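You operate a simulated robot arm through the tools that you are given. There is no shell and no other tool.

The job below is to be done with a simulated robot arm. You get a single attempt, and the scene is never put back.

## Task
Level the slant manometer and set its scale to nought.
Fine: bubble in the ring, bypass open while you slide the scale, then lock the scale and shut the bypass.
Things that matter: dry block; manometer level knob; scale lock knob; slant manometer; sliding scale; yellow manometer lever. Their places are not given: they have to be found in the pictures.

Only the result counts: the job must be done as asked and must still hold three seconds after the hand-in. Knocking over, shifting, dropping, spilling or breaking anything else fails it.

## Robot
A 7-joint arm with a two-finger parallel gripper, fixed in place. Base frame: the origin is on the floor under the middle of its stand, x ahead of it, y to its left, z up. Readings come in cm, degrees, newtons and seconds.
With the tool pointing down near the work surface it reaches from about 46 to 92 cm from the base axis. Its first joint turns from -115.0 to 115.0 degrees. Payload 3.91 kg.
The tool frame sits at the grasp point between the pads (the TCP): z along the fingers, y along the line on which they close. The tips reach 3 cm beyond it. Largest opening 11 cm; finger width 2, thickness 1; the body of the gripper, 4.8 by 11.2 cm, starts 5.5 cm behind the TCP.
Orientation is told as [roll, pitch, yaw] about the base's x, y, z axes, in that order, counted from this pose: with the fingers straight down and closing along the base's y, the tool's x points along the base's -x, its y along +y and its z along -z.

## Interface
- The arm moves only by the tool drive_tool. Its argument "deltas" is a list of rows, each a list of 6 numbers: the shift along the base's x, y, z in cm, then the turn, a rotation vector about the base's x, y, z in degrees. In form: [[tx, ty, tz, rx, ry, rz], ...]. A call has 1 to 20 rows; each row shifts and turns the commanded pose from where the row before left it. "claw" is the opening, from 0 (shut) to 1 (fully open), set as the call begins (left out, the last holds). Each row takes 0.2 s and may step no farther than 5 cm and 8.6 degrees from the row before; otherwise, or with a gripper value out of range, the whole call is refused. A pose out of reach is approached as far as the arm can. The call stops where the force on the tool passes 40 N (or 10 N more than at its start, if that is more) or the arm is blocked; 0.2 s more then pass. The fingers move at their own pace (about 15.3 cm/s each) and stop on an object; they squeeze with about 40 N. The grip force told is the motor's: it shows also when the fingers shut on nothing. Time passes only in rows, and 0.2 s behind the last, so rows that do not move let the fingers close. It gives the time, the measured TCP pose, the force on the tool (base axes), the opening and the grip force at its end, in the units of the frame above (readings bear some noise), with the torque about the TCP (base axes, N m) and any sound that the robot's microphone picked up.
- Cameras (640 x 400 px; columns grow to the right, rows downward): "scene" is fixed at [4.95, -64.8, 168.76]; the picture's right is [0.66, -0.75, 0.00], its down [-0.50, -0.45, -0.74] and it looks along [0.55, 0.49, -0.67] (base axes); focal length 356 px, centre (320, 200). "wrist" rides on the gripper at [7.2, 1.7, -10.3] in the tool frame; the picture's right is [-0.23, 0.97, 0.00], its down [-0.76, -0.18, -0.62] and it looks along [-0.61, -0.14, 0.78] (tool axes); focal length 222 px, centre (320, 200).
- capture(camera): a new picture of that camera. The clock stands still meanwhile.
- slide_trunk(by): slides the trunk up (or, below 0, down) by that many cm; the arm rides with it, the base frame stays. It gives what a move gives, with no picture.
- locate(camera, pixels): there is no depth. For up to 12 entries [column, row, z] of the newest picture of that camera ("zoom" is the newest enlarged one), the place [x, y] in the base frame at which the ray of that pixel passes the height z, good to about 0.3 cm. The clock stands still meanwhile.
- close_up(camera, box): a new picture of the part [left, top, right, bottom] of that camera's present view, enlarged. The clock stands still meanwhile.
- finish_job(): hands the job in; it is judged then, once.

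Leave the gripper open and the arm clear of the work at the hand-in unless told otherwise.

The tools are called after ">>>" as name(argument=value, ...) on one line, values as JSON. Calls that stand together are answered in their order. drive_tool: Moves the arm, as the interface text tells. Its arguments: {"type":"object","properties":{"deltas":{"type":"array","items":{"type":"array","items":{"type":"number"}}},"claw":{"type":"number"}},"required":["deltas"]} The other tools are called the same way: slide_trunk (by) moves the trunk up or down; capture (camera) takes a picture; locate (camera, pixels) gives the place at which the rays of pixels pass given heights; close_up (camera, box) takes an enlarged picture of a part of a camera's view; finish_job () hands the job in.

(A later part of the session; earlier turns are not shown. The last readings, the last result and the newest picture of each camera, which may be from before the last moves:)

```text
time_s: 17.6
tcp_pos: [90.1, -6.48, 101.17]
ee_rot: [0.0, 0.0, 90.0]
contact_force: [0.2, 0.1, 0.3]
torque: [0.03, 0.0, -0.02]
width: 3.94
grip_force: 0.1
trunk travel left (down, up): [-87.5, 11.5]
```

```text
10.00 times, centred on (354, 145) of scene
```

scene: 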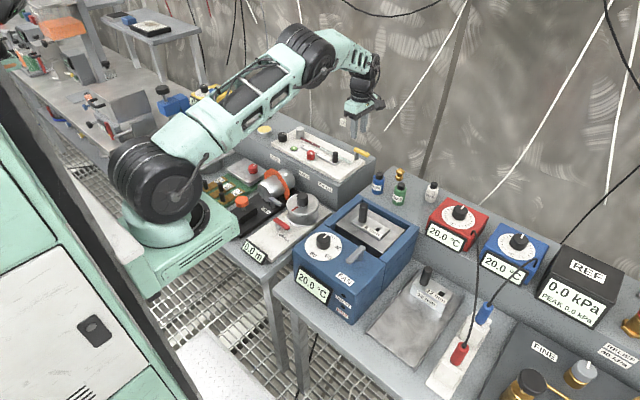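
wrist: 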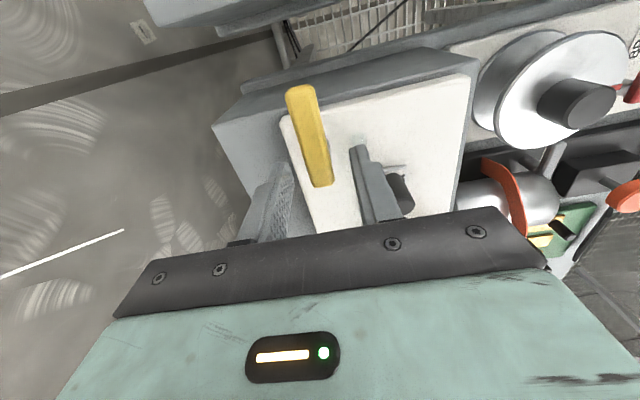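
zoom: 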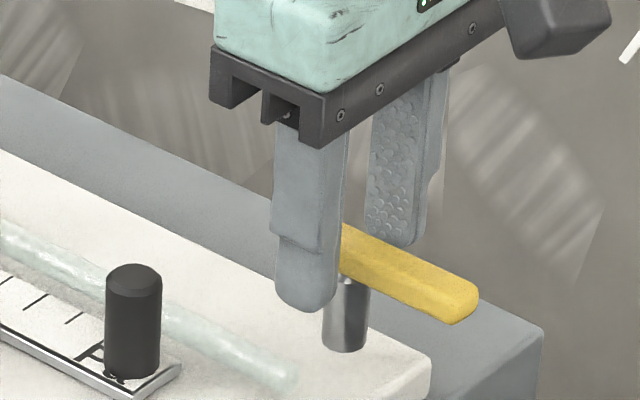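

The fingers straddle the bar beside its pivot. Closing now.

>>> drive_tool(deltas=[[0, 0, 0, 0, 0, 0], [0, 0, 0, 0, 0, 0], [0, 0, 0, 0, 0, 0]], claw=0)

>>> close_up(camera="scene", box=[322, 125, 386, 165])

>>> close_up(camera="wrist", box=[224, 70, 416, 220])

```text
time_s: 18.4
tcp_pos: [89.93, -6.53, 101.19]
ee_rot: [0.0, 0.0, 90.1]
contact_force: [-0.5, 0.5, 0.0]
torque: [-0.1, 0.04, 0.04]
width: 1.57
grip_force: 44.7
trunk travel left (down, up): [-87.5, 11.5]
```

```text
10.00 times, centred on (354, 145) of scene
```

zoom: 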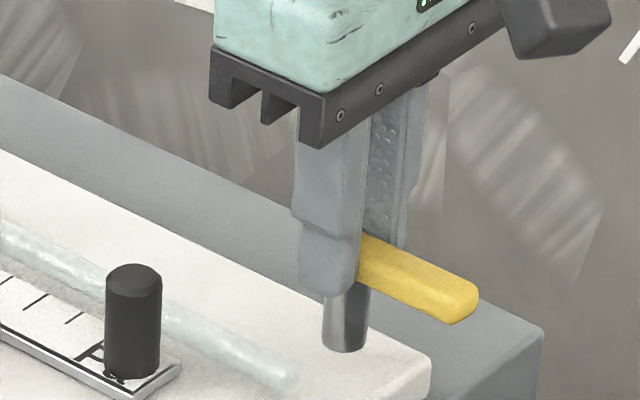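

```text
2.67 times, centred on (320, 145) of wrist
```

zoom: 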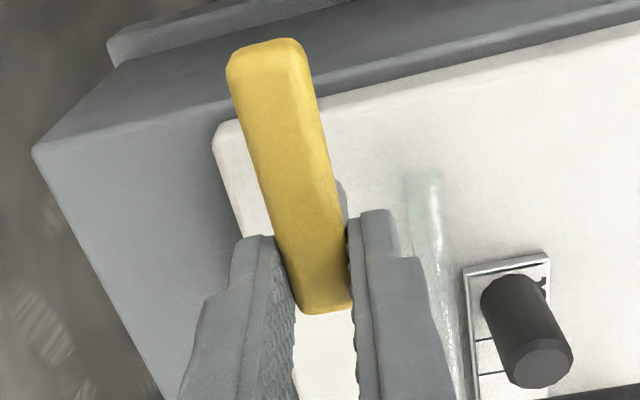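

Gripped (1.57 cm). I'll test a small turn: 8° clockwise (tip toward −x), and read the torque.

>>> drive_tool(deltas=[[0, 0, 0, 0, 0, -4], [0, 0, 0, 0, 0, -4], [0, 0, 0, 0, 0, 0]])

>>> close_up(camera="wrist", box=[224, 70, 416, 220])

>>> close_up(camera="scene", box=[322, 125, 386, 165])

```text
time_s: 19.2
tcp_pos: [90.06, -6.56, 101.05]
ee_rot: [0.1, 0.1, 81.9]
contact_force: [-4.1, -3.2, -2.8]
torque: [0.85, -0.06, 0.06]
width: 1.58
grip_force: 44.4
trunk travel left (down, up): [-87.5, 11.5]
```

```text
2.67 times, centred on (320, 145) of wrist
```

zoom: 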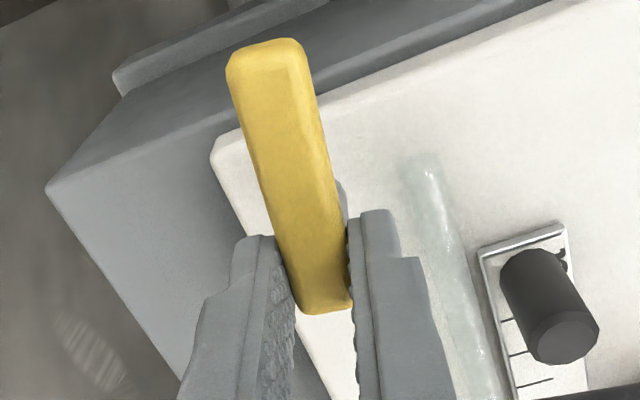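

```text
10.00 times, centred on (354, 145) of scene
```

zoom: 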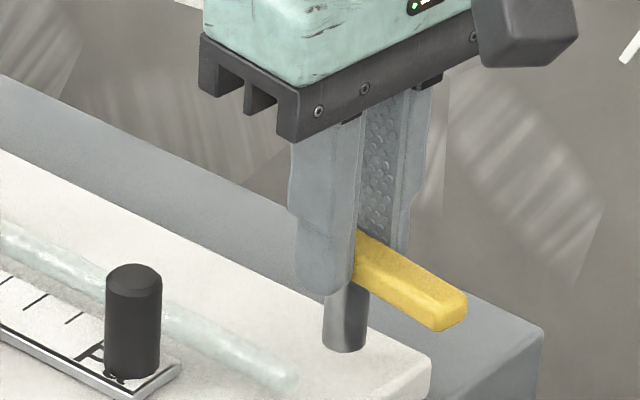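

The lever turned with the hand at almost no torque, so clockwise is its free direction. I'll continue in steps along the small arc, then check the torque and the liquid.

>>> drive_tool(deltas=[[-0.05, 0.02, 0, 0, 0, -8], [-0.05, 0.02, 0, 0, 0, -8], [-0.04, 0.03, 0, 0, 0, -8], [-0.04, 0.04, 0, 0, 0, -8], [-0.03, 0.04, 0, 0, 0, -8], [0, 0, 0, 0, 0, 0]])

>>> close_up(camera="scene", box=[290, 120, 386, 180])

>>> capture(camera="wrist")

```text
time_s: 20.6
tcp_pos: [89.97, -6.46, 101.18]
ee_rot: [-0.2, 0.0, 41.8]
contact_force: [12.4, -15.5, 5.8]
torque: [-1.1, 0.43, 0.04]
width: 1.6
grip_force: 44.9
trunk travel left (down, up): [-87.5, 11.5]
```

```text
6.67 times, centred on (338, 150) of scene
```

zoom: 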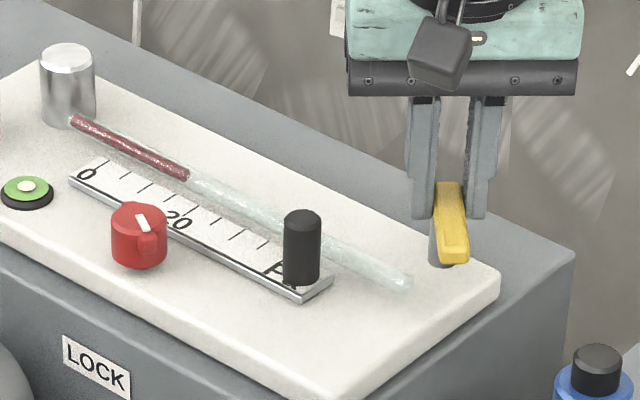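

```text
taken
```

wrist: 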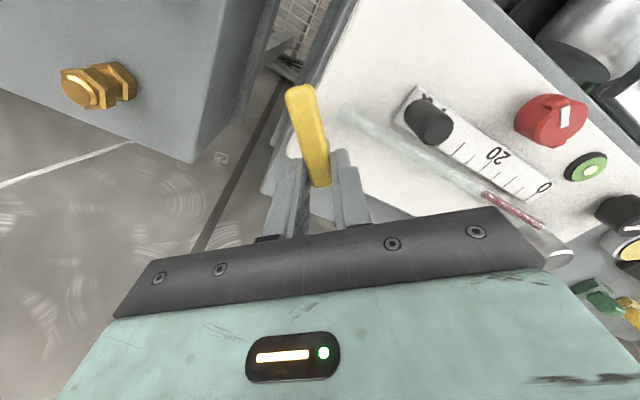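

The tool reads about 20 N sideways: the pivot is nearer my TCP (≈ (90.0, −6.5)) than assumed, so I'll undo the arc shift and continue as a pure turn.

>>> drive_tool(deltas=[[0.1, -0.08, 0, 0, 0, 0], [0.08, -0.07, 0, 0, 0, -4], [0, 0, 0, 0, 0, -8], [0, 0, 0, 0, 0, -8], [0, 0, 0, 0, 0, 0]])

>>> close_up(camera="scene", box=[290, 120, 386, 180])

```text
time_s: 21.8
tcp_pos: [89.88, -6.49, 101.07]
ee_rot: [0.1, 0.0, 21.8]
contact_force: [1.4, -19.5, 12.8]
torque: [-0.59, 0.2, 0.04]
width: 1.6
grip_force: 44.9
trunk travel left (down, up): [-87.5, 11.5]
```

```text
6.67 times, centred on (338, 150) of scene
```

zoom: 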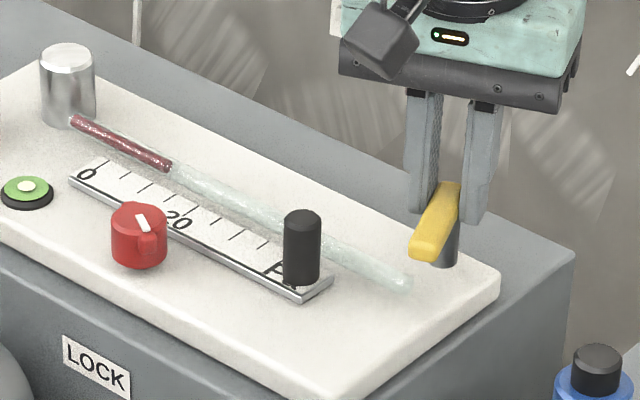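

The liquid end moved back from (188,177) to (170,168), so the bypass is opening. There's −19.5 N along y, so I'll ease the hand −0.15 in y and finish the turn to 90°.

>>> drive_tool(deltas=[[0, -0.15, 0.05, 0, 0, 0], [0, 0, 0, 0, 0, -7], [0, 0, 0, 0, 0, -7], [0, 0, 0, 0, 0, -7], [0, 0, 0, 0, 0, 0]])

>>> close_up(camera="scene", box=[290, 120, 386, 180])

>>> capture(camera="wrist")

```text
time_s: 23.0
tcp_pos: [90.05, -6.58, 101.17]
ee_rot: [0.2, 0.0, 0.9]
contact_force: [6.5, -10.0, 1.2]
torque: [-0.15, -1.02, 0.0]
width: 1.57
grip_force: 45.5
trunk travel left (down, up): [-87.5, 11.5]
```

```text
6.67 times, centred on (338, 150) of scene
```

zoom: 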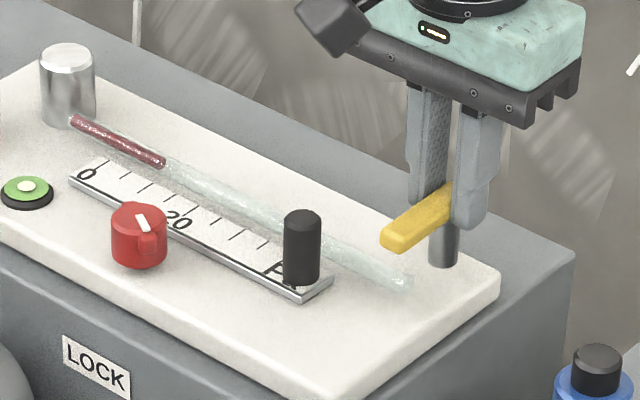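

```text
taken
```

wrist: 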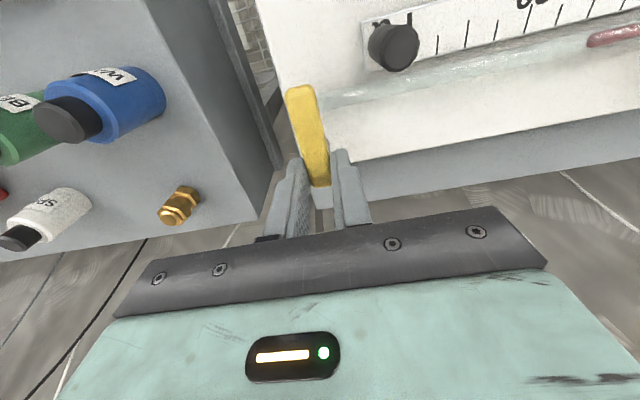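

The lever now points toward −x (about 89°) and the liquid is at (162,163). I'll nudge a little more to feel whether there's a stop, and let the liquid settle.

>>> drive_tool(deltas=[[0, 0, 0, 0, 0, -3], [0, 0, 0, 0, 0, -3], [0, 0, 0, 0, 0, 0], [0, 0, 0, 0, 0, 0], [0, 0, 0, 0, 0, 0]])

>>> close_up(camera="scene", box=[290, 120, 386, 180])

>>> close_up(camera="wrist", box=[250, 70, 410, 200])

```text
time_s: 24.2
tcp_pos: [90.06, -6.66, 101.14]
ee_rot: [0.0, 0.1, -5.0]
contact_force: [6.4, -3.9, -1.5]
torque: [-0.1, -0.13, 1.06]
width: 1.7
grip_force: 44.7
trunk travel left (down, up): [-87.5, 11.5]
```

```text
6.67 times, centred on (338, 150) of scene
```

zoom: 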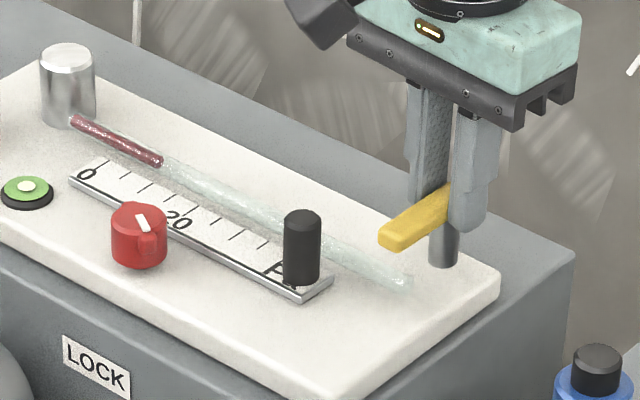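

```text
3.08 times, centred on (330, 135) of wrist
```

zoom: 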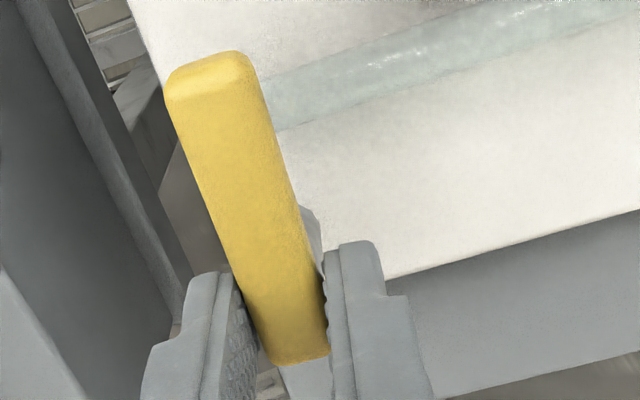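

The torque rose to 1.06 N·m at the last degrees, so the lever is at its open stop; the liquid's end settled at (161,162). I'll relieve the twist, open the fingers and lift.

>>> drive_tool(deltas=[[0, 0, 0, 0, 0, 4], [0, 0, 0, 0, 0, 0]])

>>> drive_tool(deltas=[[0, 0, 0, 0, 0, 0], [0, 0, 0, 0, 0, 0], [0, 0, 2, 0, 0, 0], [0, 0, 2, 0, 0, 0], [0, 0, 3, 0, 0, 0]], claw=0.36)

>>> close_up(camera="scene", box=[290, 120, 386, 180])

```text
time_s: 24.8
tcp_pos: [89.97, -6.59, 101.09]
ee_rot: [0.1, 0.1, -1.0]
contact_force: [1.5, -0.9, -1.0]
torque: [0.0, 0.01, 0.42]
width: 1.59
grip_force: 45.0
trunk travel left (down, up): [-87.5, 11.5]
```

```text
time_s: 26.0
tcp_pos: [90.12, -6.59, 108.09]
ee_rot: [0.0, -0.1, -1.1]
contact_force: [-0.4, 0.6, 0.1]
torque: [-0.01, 0.01, 0.0]
width: 3.95
grip_force: 0.1
trunk travel left (down, up): [-87.5, 11.5]
```

```text
6.67 times, centred on (338, 150) of scene
```

zoom: 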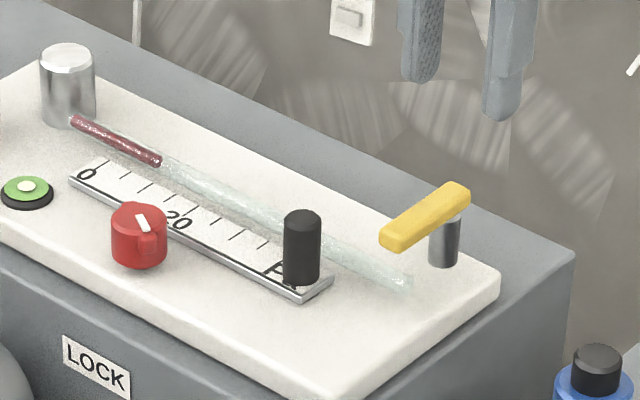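

The lever stays open. Now I'll go look at the lock knob from close up: move back and over to about (73, 8, 107).

>>> drive_tool(deltas=[[-3.4, 2.4, 0, 0, 0, 0], [-3.4, 2.4, 0, 0, 0, 0], [-3.4, 2.4, 0, 0, 0, 0], [-3.4, 2.4, 0, 0, 0, 0], [-3.4, 2.4, 0, 0, 0, 0], [0, 2.4, -1, 0, 0, 1]], claw=0.9)

>>> capture(camera="wrist")

>>> close_up(camera="wrist", box=[200, 130, 392, 250])

```text
time_s: 27.4
tcp_pos: [72.78, 7.8, 107.19]
ee_rot: [-0.1, 0.0, -0.1]
contact_force: [0.2, -0.6, 0.3]
torque: [-0.01, 0.03, -0.02]
width: 9.9
grip_force: 0.0
trunk travel left (down, up): [-87.5, 11.5]
```

```text
taken
```

wrist: 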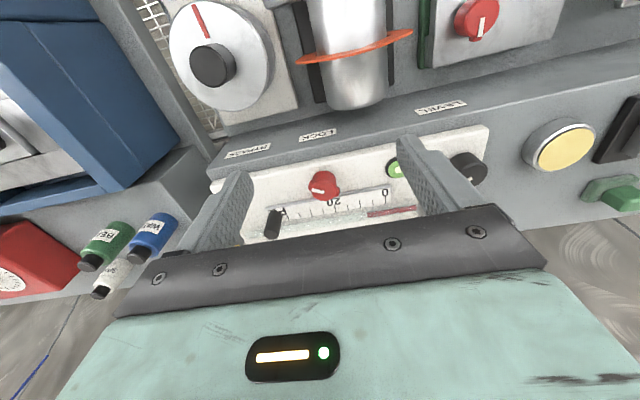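

```text
3.33 times, centred on (296, 190) of wrist
```

zoom: 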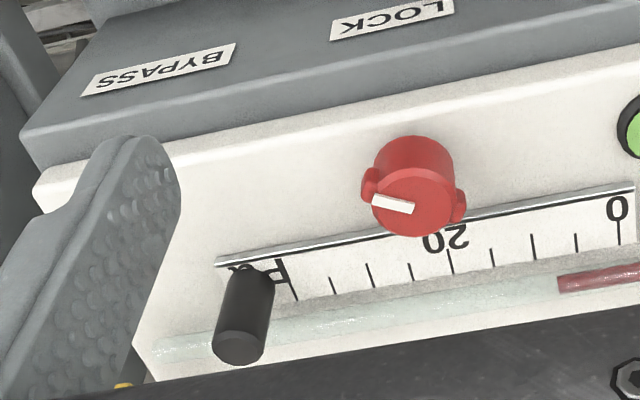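

I'll enlarge the lock knob itself and locate it and its lugs.

>>> close_up(camera="wrist", box=[298, 163, 354, 203])

>>> close_up(camera="scene", box=[296, 135, 336, 165])

```text
10.00 times, centred on (326, 183) of wrist
```

zoom: 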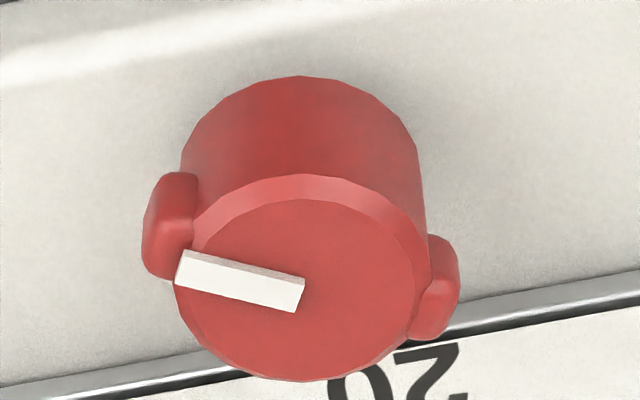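

```text
13.33 times, centred on (316, 150) of scene
```

zoom: 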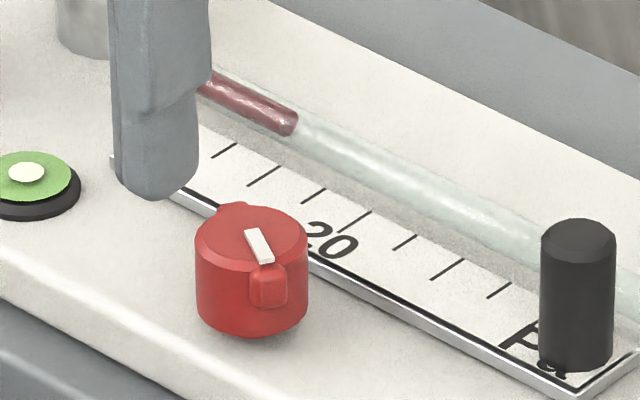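

>>> locate(camera="wrist", pixels=[[324.8, 190.8, 97.2], [310.8, 185.5, 96.2], [337.7, 192, 96.2], [312, 189.8, 97.4], [324.5, 192.5, 97.4], [312.9, 188, 96], [336.8, 187, 96]])

>>> locate(camera="zoom", pixels=[[252, 238, 97.2], [252, 238, 96.8], [252, 238, 97.6], [236, 208, 96.8], [267, 285, 96]])

```text
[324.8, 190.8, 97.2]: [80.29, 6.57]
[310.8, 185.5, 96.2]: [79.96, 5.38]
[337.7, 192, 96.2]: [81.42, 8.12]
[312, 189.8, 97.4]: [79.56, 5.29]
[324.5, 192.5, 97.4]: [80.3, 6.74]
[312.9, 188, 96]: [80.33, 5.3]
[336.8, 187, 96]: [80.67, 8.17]
```

```text
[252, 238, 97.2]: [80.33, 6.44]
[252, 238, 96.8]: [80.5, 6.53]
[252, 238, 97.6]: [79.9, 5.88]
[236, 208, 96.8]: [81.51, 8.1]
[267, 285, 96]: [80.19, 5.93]
```

Lock knob: centre (80.3, 6.6), top z ≈ 97.2; its lugs lie about 28° from the y axis. I'll take it across the lugs, with the hand at yaw +62, opened to 4.4 cm, first hovering above.

>>> drive_tool(deltas=[[1, -0.15, 0, 0, 0, 8], [1, -0.15, 0, 0, 0, 8], [1, -0.15, 0, 0, 0, 8], [1, -0.15, 0, 0, 0, 8], [1, -0.15, 0, 0, 0, 8], [1, -0.15, 0, 0, 0, 8], [1, -0.15, 0, 0, 0, 8], [0.5, -0.15, 0, 0, 0, 6], [0, 0, -3, 0, 0, 0]], claw=0.4)

>>> capture(camera="wrist")

>>> close_up(camera="scene", box=[280, 120, 344, 170])

```text
time_s: 29.4
tcp_pos: [80.54, 6.72, 104.12]
ee_rot: [0.0, 0.0, 62.0]
contact_force: [0.5, 0.1, 0.5]
torque: [0.0, -0.01, 0.01]
width: 4.39
grip_force: 0.0
trunk travel left (down, up): [-87.5, 11.5]
```

```text
taken
```

wrist: 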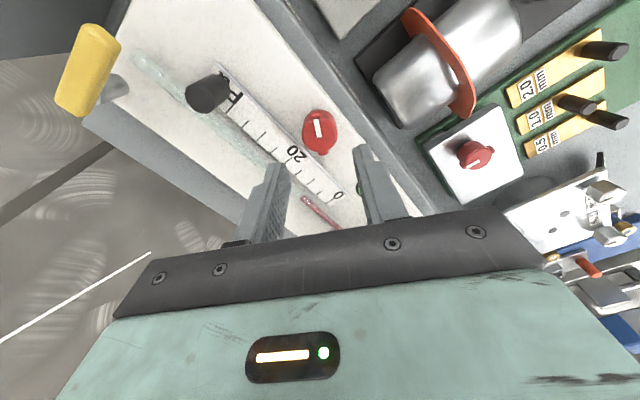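

```text
8.00 times, centred on (312, 145) of scene
```

zoom: 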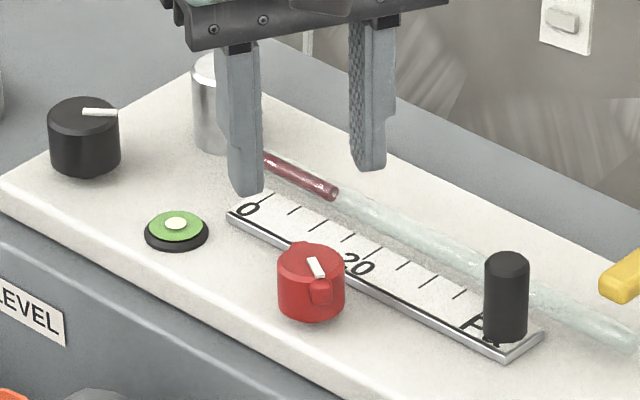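

The knob appears at (319,132) with its pointer perpendicular to the closing line, as wanted. I'll check the exact offset.

>>> close_up(camera="wrist", box=[288, 105, 352, 155])

```text
8.00 times, centred on (320, 130) of wrist
```

zoom: 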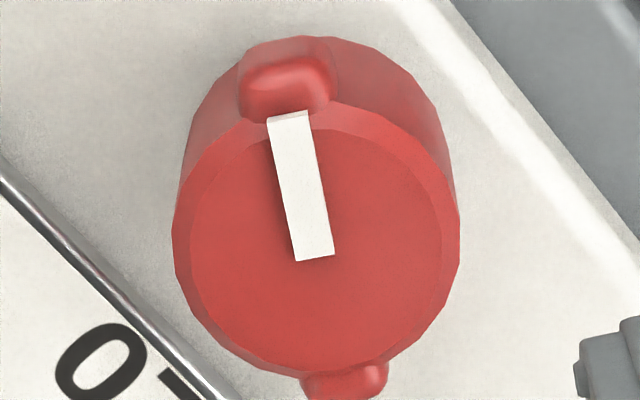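

>>> locate(camera="zoom", pixels=[[317, 240, 97.2], [290, 118, 97.3], [315, 258, 97.3], [190, 240, 97.2], [445, 240, 97.2]])

```text
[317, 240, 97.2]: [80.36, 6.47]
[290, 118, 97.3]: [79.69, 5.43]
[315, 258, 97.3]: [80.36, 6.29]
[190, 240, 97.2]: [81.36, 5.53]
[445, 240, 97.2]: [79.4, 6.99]
```

Knob centre ≈ (80.35, 6.5). I'll shift −0.15 in x and y and lower to z ≈ 98.2.

>>> drive_tool(deltas=[[-0.15, -0.15, -2, 0, 0, 0], [0, 0, -2, 0, 0, 0], [0, 0, -1, 0, 0, 0], [0, 0, -0.9, 0, 0, 0]], claw=0.4)

>>> close_up(camera="wrist", box=[224, 110, 416, 230])

>>> close_up(camera="scene", box=[280, 120, 344, 170])

```text
time_s: 30.4
tcp_pos: [80.25, 6.45, 98.19]
ee_rot: [0.1, 0.0, 62.0]
contact_force: [0.0, -0.9, 0.9]
torque: [-0.02, -0.03, -0.02]
width: 4.39
grip_force: 0.1
trunk travel left (down, up): [-87.5, 11.5]
```

```text
3.33 times, centred on (320, 170) of wrist
```

zoom: 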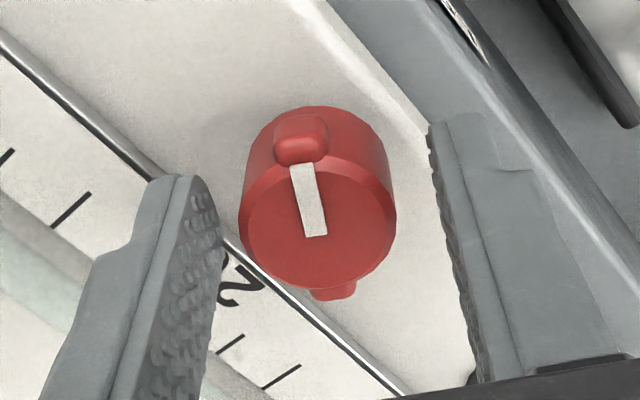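

```text
8.00 times, centred on (312, 145) of scene
```

zoom: 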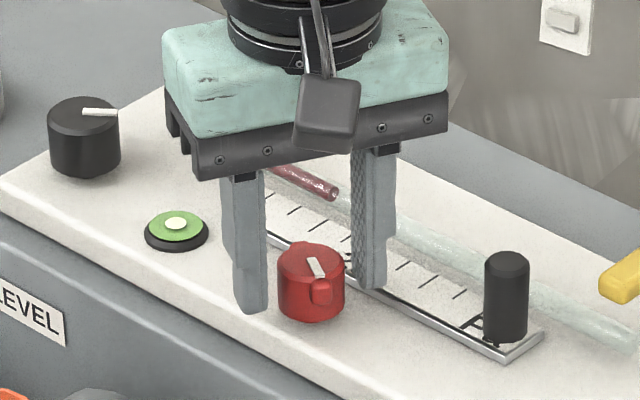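

The knob sits squarely between the fingers with no contact. Closing, then a test turn counter-clockwise of 8°.

>>> drive_tool(deltas=[[0, 0, 0, 0, 0, 0], [0, 0, 0, 0, 0, 0], [0, 0, 0, 0, 0, 0]], claw=0)

>>> drive_tool(deltas=[[0, 0, 0, 0, 0, 4], [0, 0, 0, 0, 0, 4], [0, 0, 0, 0, 0, 0]])

>>> close_up(camera="wrist", box=[224, 110, 416, 230])

>>> close_up(camera="scene", box=[280, 120, 344, 170])

```text
time_s: 31.2
tcp_pos: [80.44, 6.41, 98.19]
ee_rot: [0.1, 0.0, 61.9]
contact_force: [5.9, -2.1, -2.9]
torque: [0.36, 0.01, 0.04]
width: 2.98
grip_force: 45.3
trunk travel left (down, up): [-87.5, 11.5]
```

```text
time_s: 32.0
tcp_pos: [80.47, 6.29, 98.19]
ee_rot: [0.0, 0.0, 70.0]
contact_force: [6.9, -3.7, -5.4]
torque: [0.24, -0.76, 0.0]
width: 2.96
grip_force: 44.8
trunk travel left (down, up): [-87.5, 11.5]
```

```text
3.33 times, centred on (320, 170) of wrist
```

zoom: 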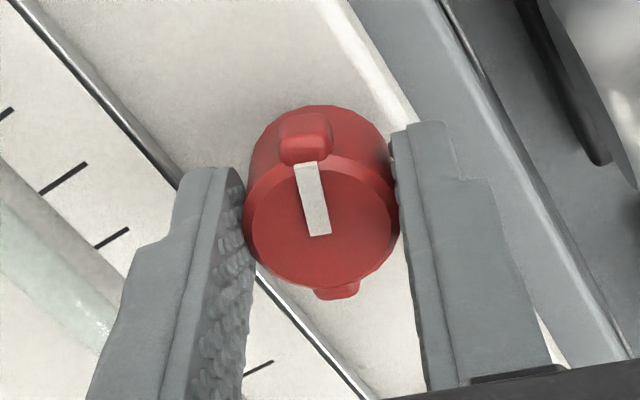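

```text
8.00 times, centred on (312, 145) of scene
```

zoom: 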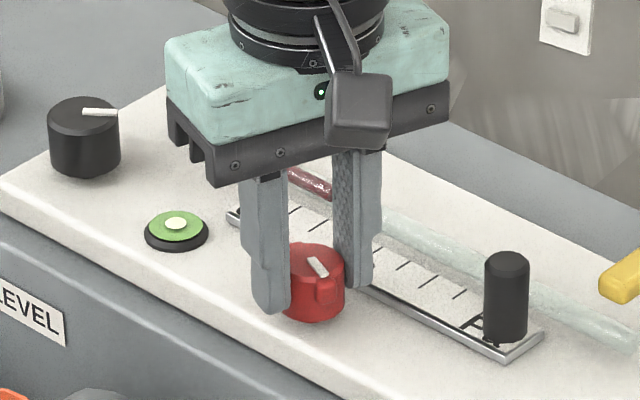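

The knob turns counter-clockwise with no torque, i.e. the unlocking way. I'll keep turning and watch for a stop.

>>> drive_tool(deltas=[[0.05, -0.03, 0, 0, 0, 8], [0, 0, 0, 0, 0, 8], [0, 0, 0, 0, 0, 8], [0, 0, 0, 0, 0, 8], [0, 0, 0, 0, 0, 8], [0, 0, 0, 0, 0, 0]])

>>> close_up(camera="scene", box=[280, 120, 344, 170])

>>> close_up(camera="wrist", box=[224, 110, 416, 230])

```text
time_s: 33.4
tcp_pos: [80.54, 6.37, 98.26]
ee_rot: [-0.1, 0.0, 110.0]
contact_force: [15.8, -5.9, -7.3]
torque: [-0.65, -0.17, -0.01]
width: 2.96
grip_force: 45.0
trunk travel left (down, up): [-87.5, 11.5]
```

```text
8.00 times, centred on (312, 145) of scene
```

zoom: 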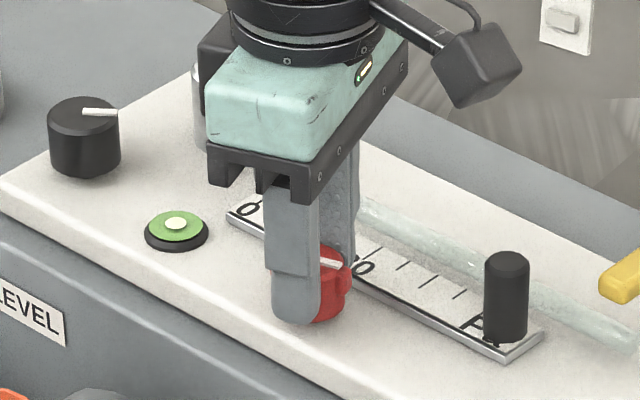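

```text
3.33 times, centred on (320, 170) of wrist
```

zoom: 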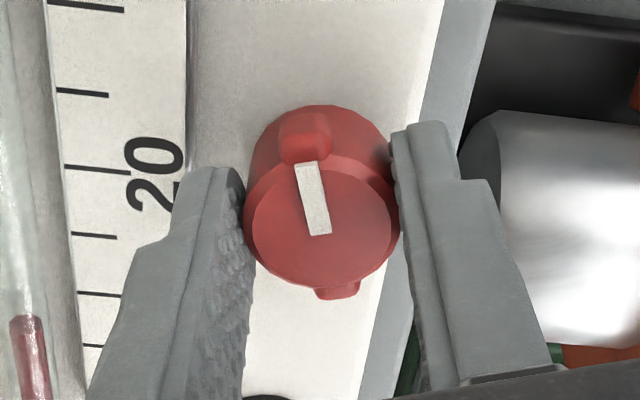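

48° turned so far, torque still ~0. There's a 16 N side push in x, so I'll ease +0.15 x and continue.

>>> drive_tool(deltas=[[0.1, -0.05, 0, 0, 0, 4], [0.07, 0, 0, 0, 0, 8], [0, 0, 0, 0, 0, 8], [0, 0, 0, 0, 0, 8], [0, 0, 0, 0, 0, 0]])

>>> close_up(camera="wrist", box=[224, 110, 416, 230])

```text
time_s: 34.6
tcp_pos: [80.65, 6.39, 98.19]
ee_rot: [0.2, -0.1, 138.1]
contact_force: [2.9, -6.9, -5.8]
torque: [-0.01, -0.49, 0.01]
width: 2.98
grip_force: 44.9
trunk travel left (down, up): [-87.5, 11.5]
```

```text
3.33 times, centred on (320, 170) of wrist
```

zoom: 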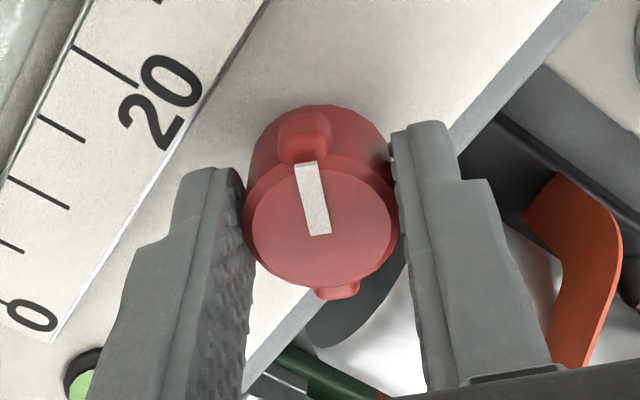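

76° turned with no stop. Continuing in small steps.

>>> drive_tool(deltas=[[0, -0.05, 0, 0, 0, 7], [0, 0, 0, 0, 0, 7], [0, 0, 0, 0, 0, 0]])

>>> close_up(camera="wrist", box=[224, 110, 416, 230])

```text
time_s: 35.4
tcp_pos: [80.6, 6.42, 98.21]
ee_rot: [0.0, 0.0, 151.9]
contact_force: [4.3, -0.1, -4.1]
torque: [-0.26, 0.38, 0.01]
width: 2.95
grip_force: 44.8
trunk travel left (down, up): [-87.5, 11.5]
```

```text
3.33 times, centred on (320, 170) of wrist
```

zoom: 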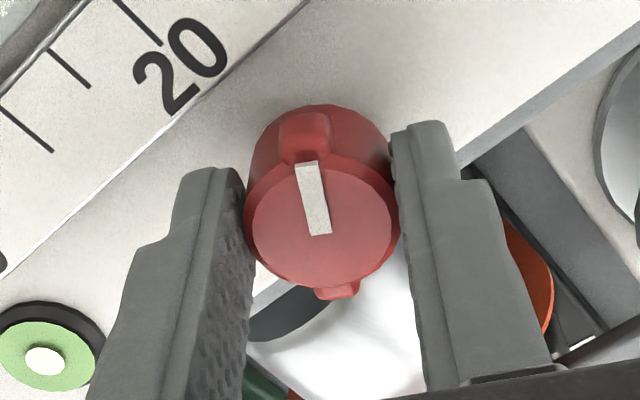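

90° turned and still free. A bit more to look for the end stop.

>>> drive_tool(deltas=[[0, 0, 0, 0, 0, 7], [0, 0, 0, 0, 0, 7], [0, 0, 0, 0, 0, 0]])

>>> close_up(camera="wrist", box=[224, 110, 416, 230])

```text
time_s: 36.2
tcp_pos: [80.65, 6.6, 98.21]
ee_rot: [-0.2, 0.0, 166.1]
contact_force: [6.6, 7.2, -8.6]
torque: [0.05, 0.45, -0.02]
width: 2.97
grip_force: 45.2
trunk travel left (down, up): [-87.5, 11.5]
```

```text
3.33 times, centred on (320, 170) of wrist
```

zoom: 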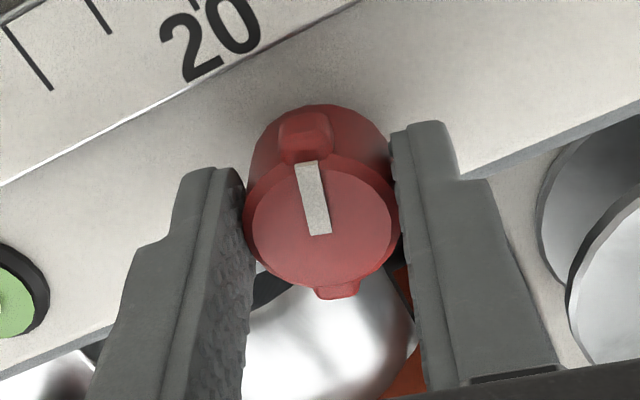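

104° counter-clockwise without a stop; that should have freed it. I'll release and lift, then swing the hand back toward yaw 0.

>>> drive_tool(deltas=[[0, 0, 0, 0, 0, 0], [0, 0, 0, 0, 0, 0], [0, 0, 3, 0, 0, 0], [0, 0, 3, 0, 0, 0], [0, 0, 3, 0, 0, 0]], claw=0.4)

>>> drive_tool(deltas=[[-0.6, -0.5, 0, 0, 0, -8], [-0.6, -0.5, 0, 0, 0, -8], [-0.6, -0.5, 0, 0, 0, -8], [-0.6, -0.5, 0, 0, 0, -8], [-0.6, -0.5, 0, 0, 0, -8], [-0.6, -0.5, 0, 0, 0, -8], [-0.6, -0.5, 0, 0, 0, -8], [-0.6, -0.5, 0, 0, 0, -8], [-0.6, -0.5, 0, 0, 0, -8], [-0.6, -0.5, 0, 0, 0, -8], [0, 0, 0, 0, 0, -8], [0, 0, 0, 0, 0, -8], [0, 0, 0, 0, 0, -8], [0, 0, 0, 0, 0, -8], [0, 0, 0, 0, 0, -8], [0, 0, 0, 0, 0, -8], [0, 0, 0, 0, 0, -8], [0, 0, 0, 0, 0, -8], [0, 0, 0, 0, 0, -8], [0, 0, 0, 0, 0, -8]], claw=0.4)

>>> capture(camera="wrist")

>>> close_up(camera="scene", box=[280, 120, 376, 180])

```text
time_s: 37.4
tcp_pos: [80.54, 6.35, 107.32]
ee_rot: [0.0, -0.1, 166.0]
contact_force: [-0.2, 0.8, -0.2]
torque: [0.04, 0.0, -0.02]
width: 4.39
grip_force: 0.1
trunk travel left (down, up): [-87.5, 11.5]
```

```text
time_s: 41.6
tcp_pos: [74.53, 1.25, 107.22]
ee_rot: [-0.1, 0.0, 5.8]
contact_force: [0.2, 0.8, -0.9]
torque: [0.0, 0.02, 0.02]
width: 4.4
grip_force: 0.1
trunk travel left (down, up): [-87.5, 11.5]
```

```text
taken
```

wrist: 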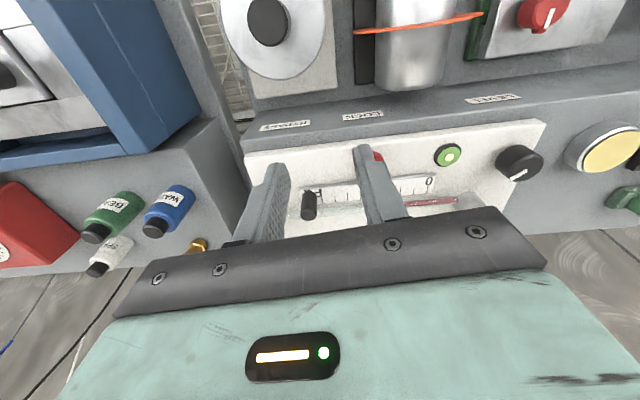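

```text
6.67 times, centred on (328, 150) of scene
```

zoom: 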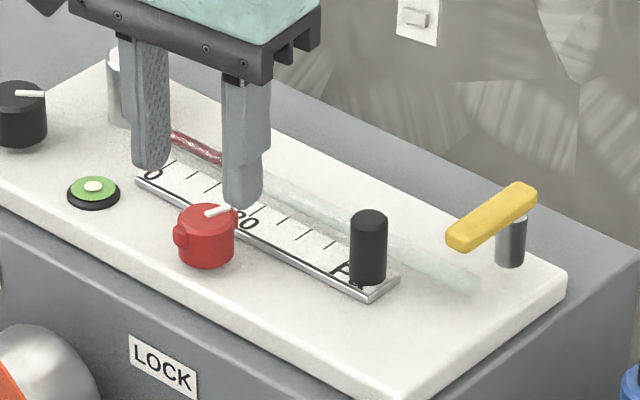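

The lock pointer now points away toward the back. The scale's grip post is at wrist (310,205). I'll enlarge to locate it and the scale's marks.

>>> close_up(camera="wrist", box=[280, 170, 360, 230])

>>> close_up(camera="scene", box=[312, 140, 360, 170])

```text
6.67 times, centred on (320, 200) of wrist
```

zoom: 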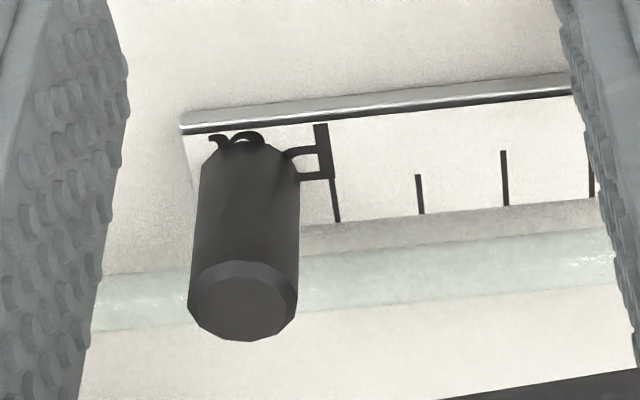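

```text
13.33 times, centred on (336, 155) of scene
```

zoom: 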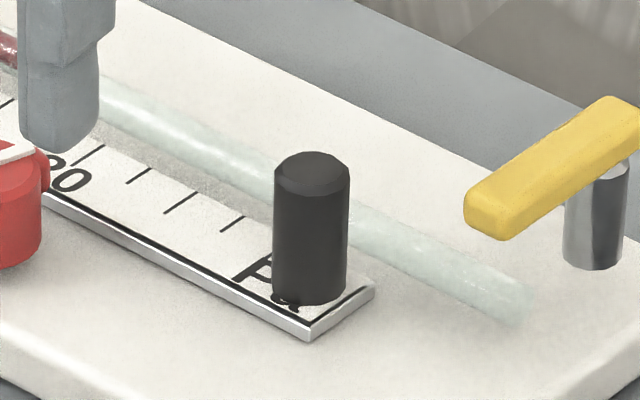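

>>> locate(camera="wrist", pixels=[[308.5, 215.3, 97], [308.5, 215.3, 98], [308.5, 215.3, 99], [301, 186.5, 95], [311, 191, 95]])

>>> locate(camera="scene", pixels=[[335.3, 152.75, 97], [335.3, 152.75, 98], [335.3, 152.75, 99], [335.3, 162, 95], [346, 156.3, 98]])

```text
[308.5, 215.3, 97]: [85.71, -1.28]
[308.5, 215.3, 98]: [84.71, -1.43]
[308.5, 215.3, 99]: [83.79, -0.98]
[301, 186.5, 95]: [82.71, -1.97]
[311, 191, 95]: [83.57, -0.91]
```

```text
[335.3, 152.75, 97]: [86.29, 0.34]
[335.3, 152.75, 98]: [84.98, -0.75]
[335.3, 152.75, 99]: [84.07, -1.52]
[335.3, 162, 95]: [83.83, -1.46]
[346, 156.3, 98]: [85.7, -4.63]
```

Grip post centre ≈ (84.5, −1.1), about 1.95 cm thick, top z ≈ 98.4. Before sliding, I want an accurate y of the liquid's end and the 0 mark, so I'll put the wrist camera at the same y as the liquid end (TCP about (76, 9.8)) with the fingers wide so they don't block.

>>> drive_tool(deltas=[[0.5, 3, 0, 0, 0, -5.9], [0.5, 3, 0, 0, 0, 0], [0.5, 2.6, 0, 0, 0, 0], [0, 0, 0, 0, 0, 0]], claw=0.95)

>>> capture(camera="wrist")

>>> close_up(camera="wrist", box=[300, 170, 412, 240])

```text
time_s: 42.6
tcp_pos: [76.03, 10.15, 107.19]
ee_rot: [-0.1, 0.0, 0.1]
contact_force: [-0.3, 0.1, 0.5]
torque: [0.01, -0.01, -0.01]
width: 10.45
grip_force: 0.1
trunk travel left (down, up): [-87.5, 11.5]
```

```text
taken
```

wrist: 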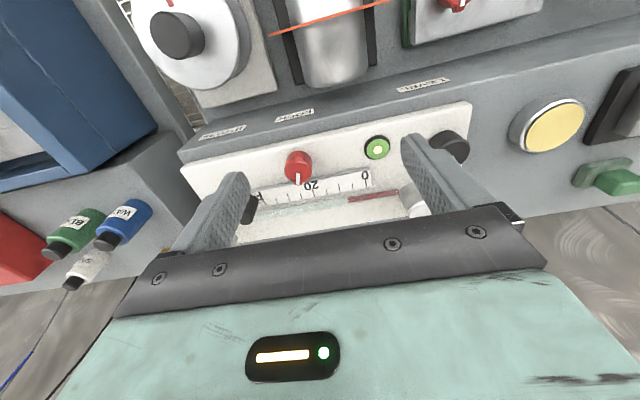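

```text
5.71 times, centred on (356, 205) of wrist
```

zoom: 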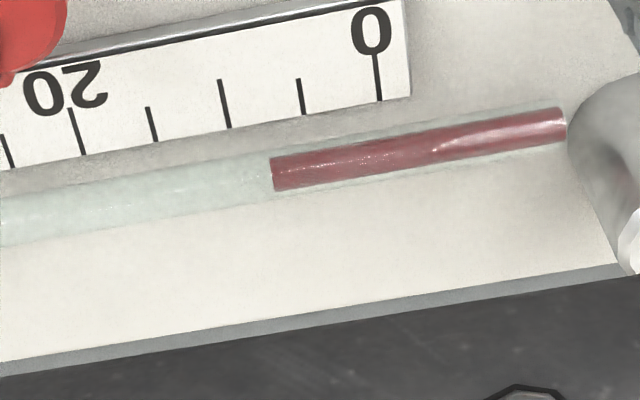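

The 0 tick is at zoom (379,85) and the liquid's end at (272,175). I'll locate both, with several heights for the tube.

>>> locate(camera="zoom", pixels=[[378, 60, 94.7], [380, 100, 94.7], [272, 160, 94.5], [272, 160, 96.5], [273, 190, 94.5], [273, 190, 96.5], [221, 80, 94.7], [229, 128, 94.7], [70, 108, 94.7], [83, 155, 94.7], [272, 175, 95], [272, 175, 96]])

```text
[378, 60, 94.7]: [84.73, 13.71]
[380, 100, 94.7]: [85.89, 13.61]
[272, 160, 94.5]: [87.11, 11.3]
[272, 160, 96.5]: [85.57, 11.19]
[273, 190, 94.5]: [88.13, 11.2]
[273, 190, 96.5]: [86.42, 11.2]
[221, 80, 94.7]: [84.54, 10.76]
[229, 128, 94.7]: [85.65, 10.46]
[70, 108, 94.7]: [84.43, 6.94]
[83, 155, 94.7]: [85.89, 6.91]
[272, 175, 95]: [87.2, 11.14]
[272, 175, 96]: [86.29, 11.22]
```

Liquid end at y ≈ 11.2, 0 mark at y ≈ 13.65. The ticks seem very slightly rotated, so I'll check whether the instrument is yawed relative to the base by locating plate and scale edges.

>>> close_up(camera="wrist", box=[170, 90, 490, 290])

>>> locate(camera="zoom", pixels=[[400, 162, 94.9], [245, 190, 94.9], [600, 30, 94.2], [300, 100, 94.2], [100, 144, 94.2], [450, 62, 94.2], [600, 30, 94.2], [40, 156, 94.2]])

```text
2.00 times, centred on (330, 190) of wrist
```

zoom: 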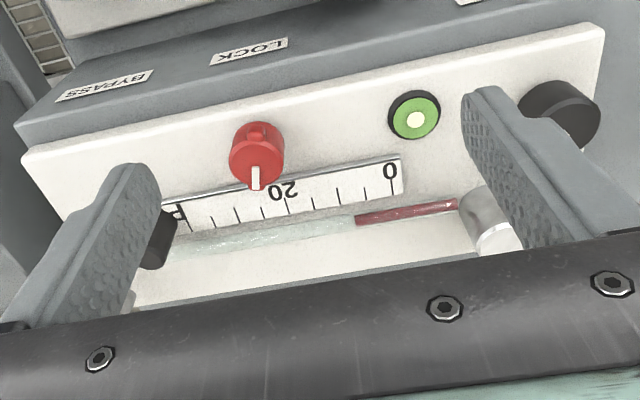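

```text
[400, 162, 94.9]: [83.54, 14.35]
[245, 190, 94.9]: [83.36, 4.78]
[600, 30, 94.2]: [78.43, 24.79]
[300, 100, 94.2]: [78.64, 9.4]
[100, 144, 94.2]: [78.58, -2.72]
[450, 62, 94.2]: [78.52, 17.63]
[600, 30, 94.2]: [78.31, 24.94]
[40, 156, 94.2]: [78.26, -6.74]
```

The plate's front edge is at constant x ≈ 78.5, so the instrument is square to the base. The liquid reads about 7.7 units, meaning the scale must slide about 2.5–2.6 cm toward −y. I'll go above the grip post, opened to 3.3 cm, taking it slightly on the front side (x 83.9) to stay clear of the open lever's tip.

>>> drive_tool(deltas=[[2, -2.8, 0, 0, 0, 0], [2, -2.8, 0, 0, 0, 0], [2, -2.8, 0, 0, 0, 0], [1.9, -2.85, 0, 0, 0, 0], [0, 0, -3, 0, 0, 0]], claw=0.3)

>>> capture(camera="wrist")

>>> close_up(camera="scene", box=[290, 120, 386, 180])

```text
time_s: 43.8
tcp_pos: [83.8, -1.27, 104.39]
ee_rot: [0.0, 0.0, 0.1]
contact_force: [0.8, -0.1, 0.0]
torque: [0.01, -0.02, 0.0]
width: 3.29
grip_force: 0.3
trunk travel left (down, up): [-87.5, 11.5]
```

```text
taken
```

wrist: 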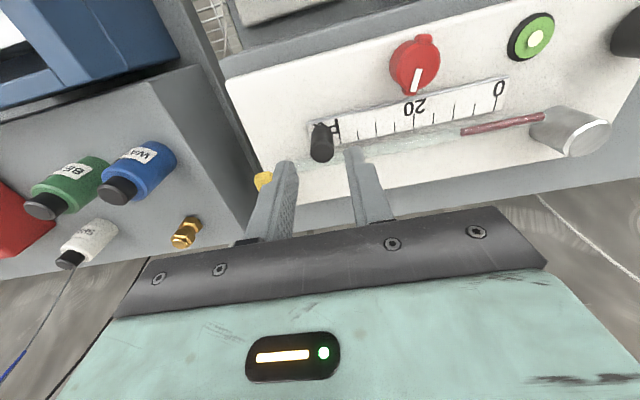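

```text
6.67 times, centred on (338, 150) of scene
```

zoom: 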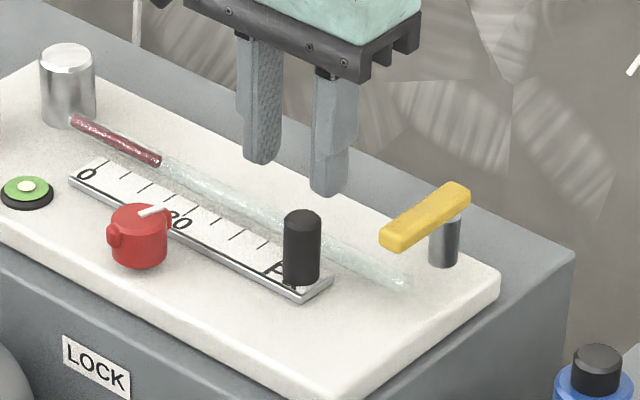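

The post top is at (321,151), centred between the fingers as planned. Lowering to z ≈ 98.6.

>>> drive_tool(deltas=[[0, 0.05, -2, 0, 0, 0], [0, 0, -2, 0, 0, 0], [0, 0, -1, 0, 0, 0], [0, 0, -0.8, 0, 0, 0]], claw=0.3)

>>> capture(camera="wrist")

>>> close_up(camera="scene", box=[306, 130, 370, 170])

```text
time_s: 44.8
tcp_pos: [84.02, -1.24, 98.4]
ee_rot: [0.0, 0.1, 0.1]
contact_force: [0.4, 0.3, -0.5]
torque: [0.0, 0.01, 0.02]
width: 3.28
grip_force: 0.0
trunk travel left (down, up): [-87.5, 11.5]
```

```text
taken
```

wrist: 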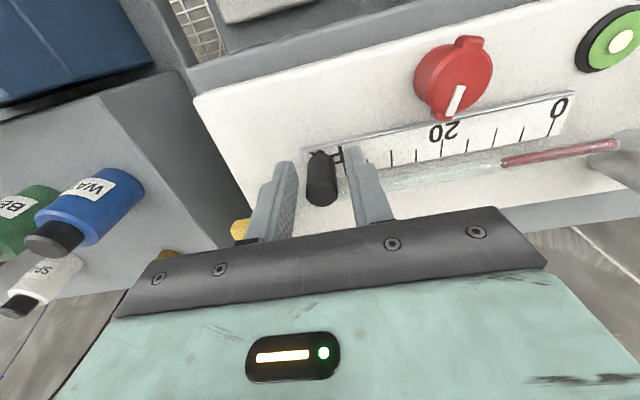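

```text
10.00 times, centred on (338, 150) of scene
```

zoom: 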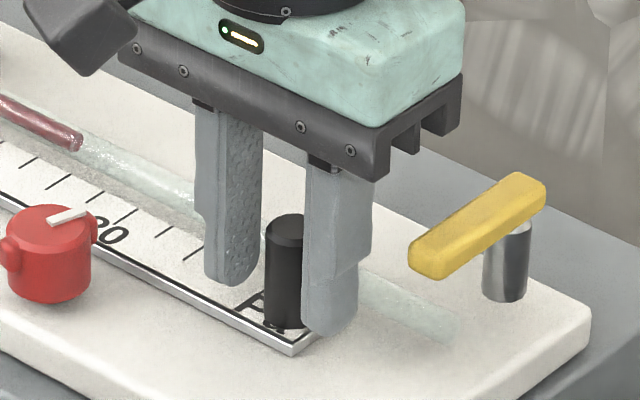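

Both fingers straddle the post and the 0 mark and liquid end are visible at (557,105) and (502,162). Closing on the post, then a small trial slide of 0.5 cm toward −y.

>>> drive_tool(deltas=[[0, 0, 0, 0, 0, 0], [0, 0, 0, 0, 0, 0], [0, 0, 0, 0, 0, 0]], claw=0)

>>> drive_tool(deltas=[[0, -0.25, 0, 0, 0, 0], [0, -0.25, 0, 0, 0, 0], [0, 0, 0, 0, 0, 0]])

>>> capture(camera="wrist")

>>> close_up(camera="scene", box=[290, 120, 386, 180])

```text
time_s: 45.6
tcp_pos: [83.94, -1.29, 98.42]
ee_rot: [0.0, 0.0, 0.1]
contact_force: [-0.3, -1.9, -0.2]
torque: [0.54, -0.05, 0.03]
width: 1.9
grip_force: 45.5
trunk travel left (down, up): [-87.5, 11.5]
```

```text
time_s: 46.4
tcp_pos: [84.08, -1.81, 98.49]
ee_rot: [-0.1, 0.0, 0.1]
contact_force: [-1.7, 0.5, -0.2]
torque: [-0.63, -0.17, 0.07]
width: 1.93
grip_force: 44.8
trunk travel left (down, up): [-87.5, 11.5]
```

```text
taken
```

wrist: 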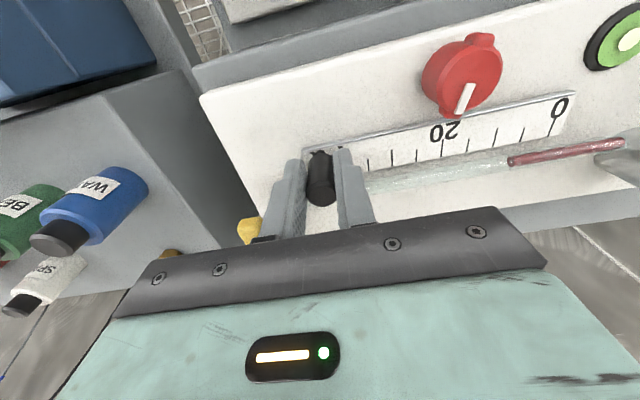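

```text
6.67 times, centred on (338, 150) of scene
```

zoom: 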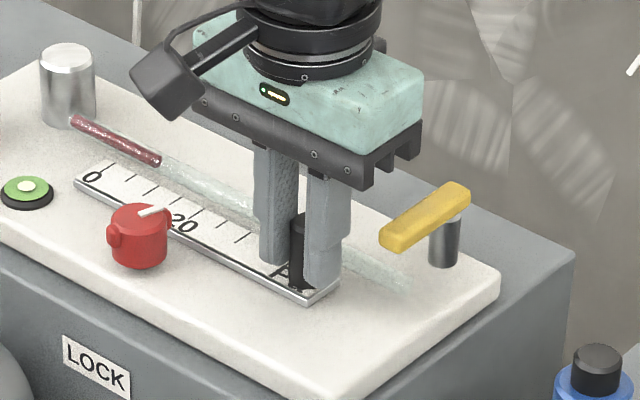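

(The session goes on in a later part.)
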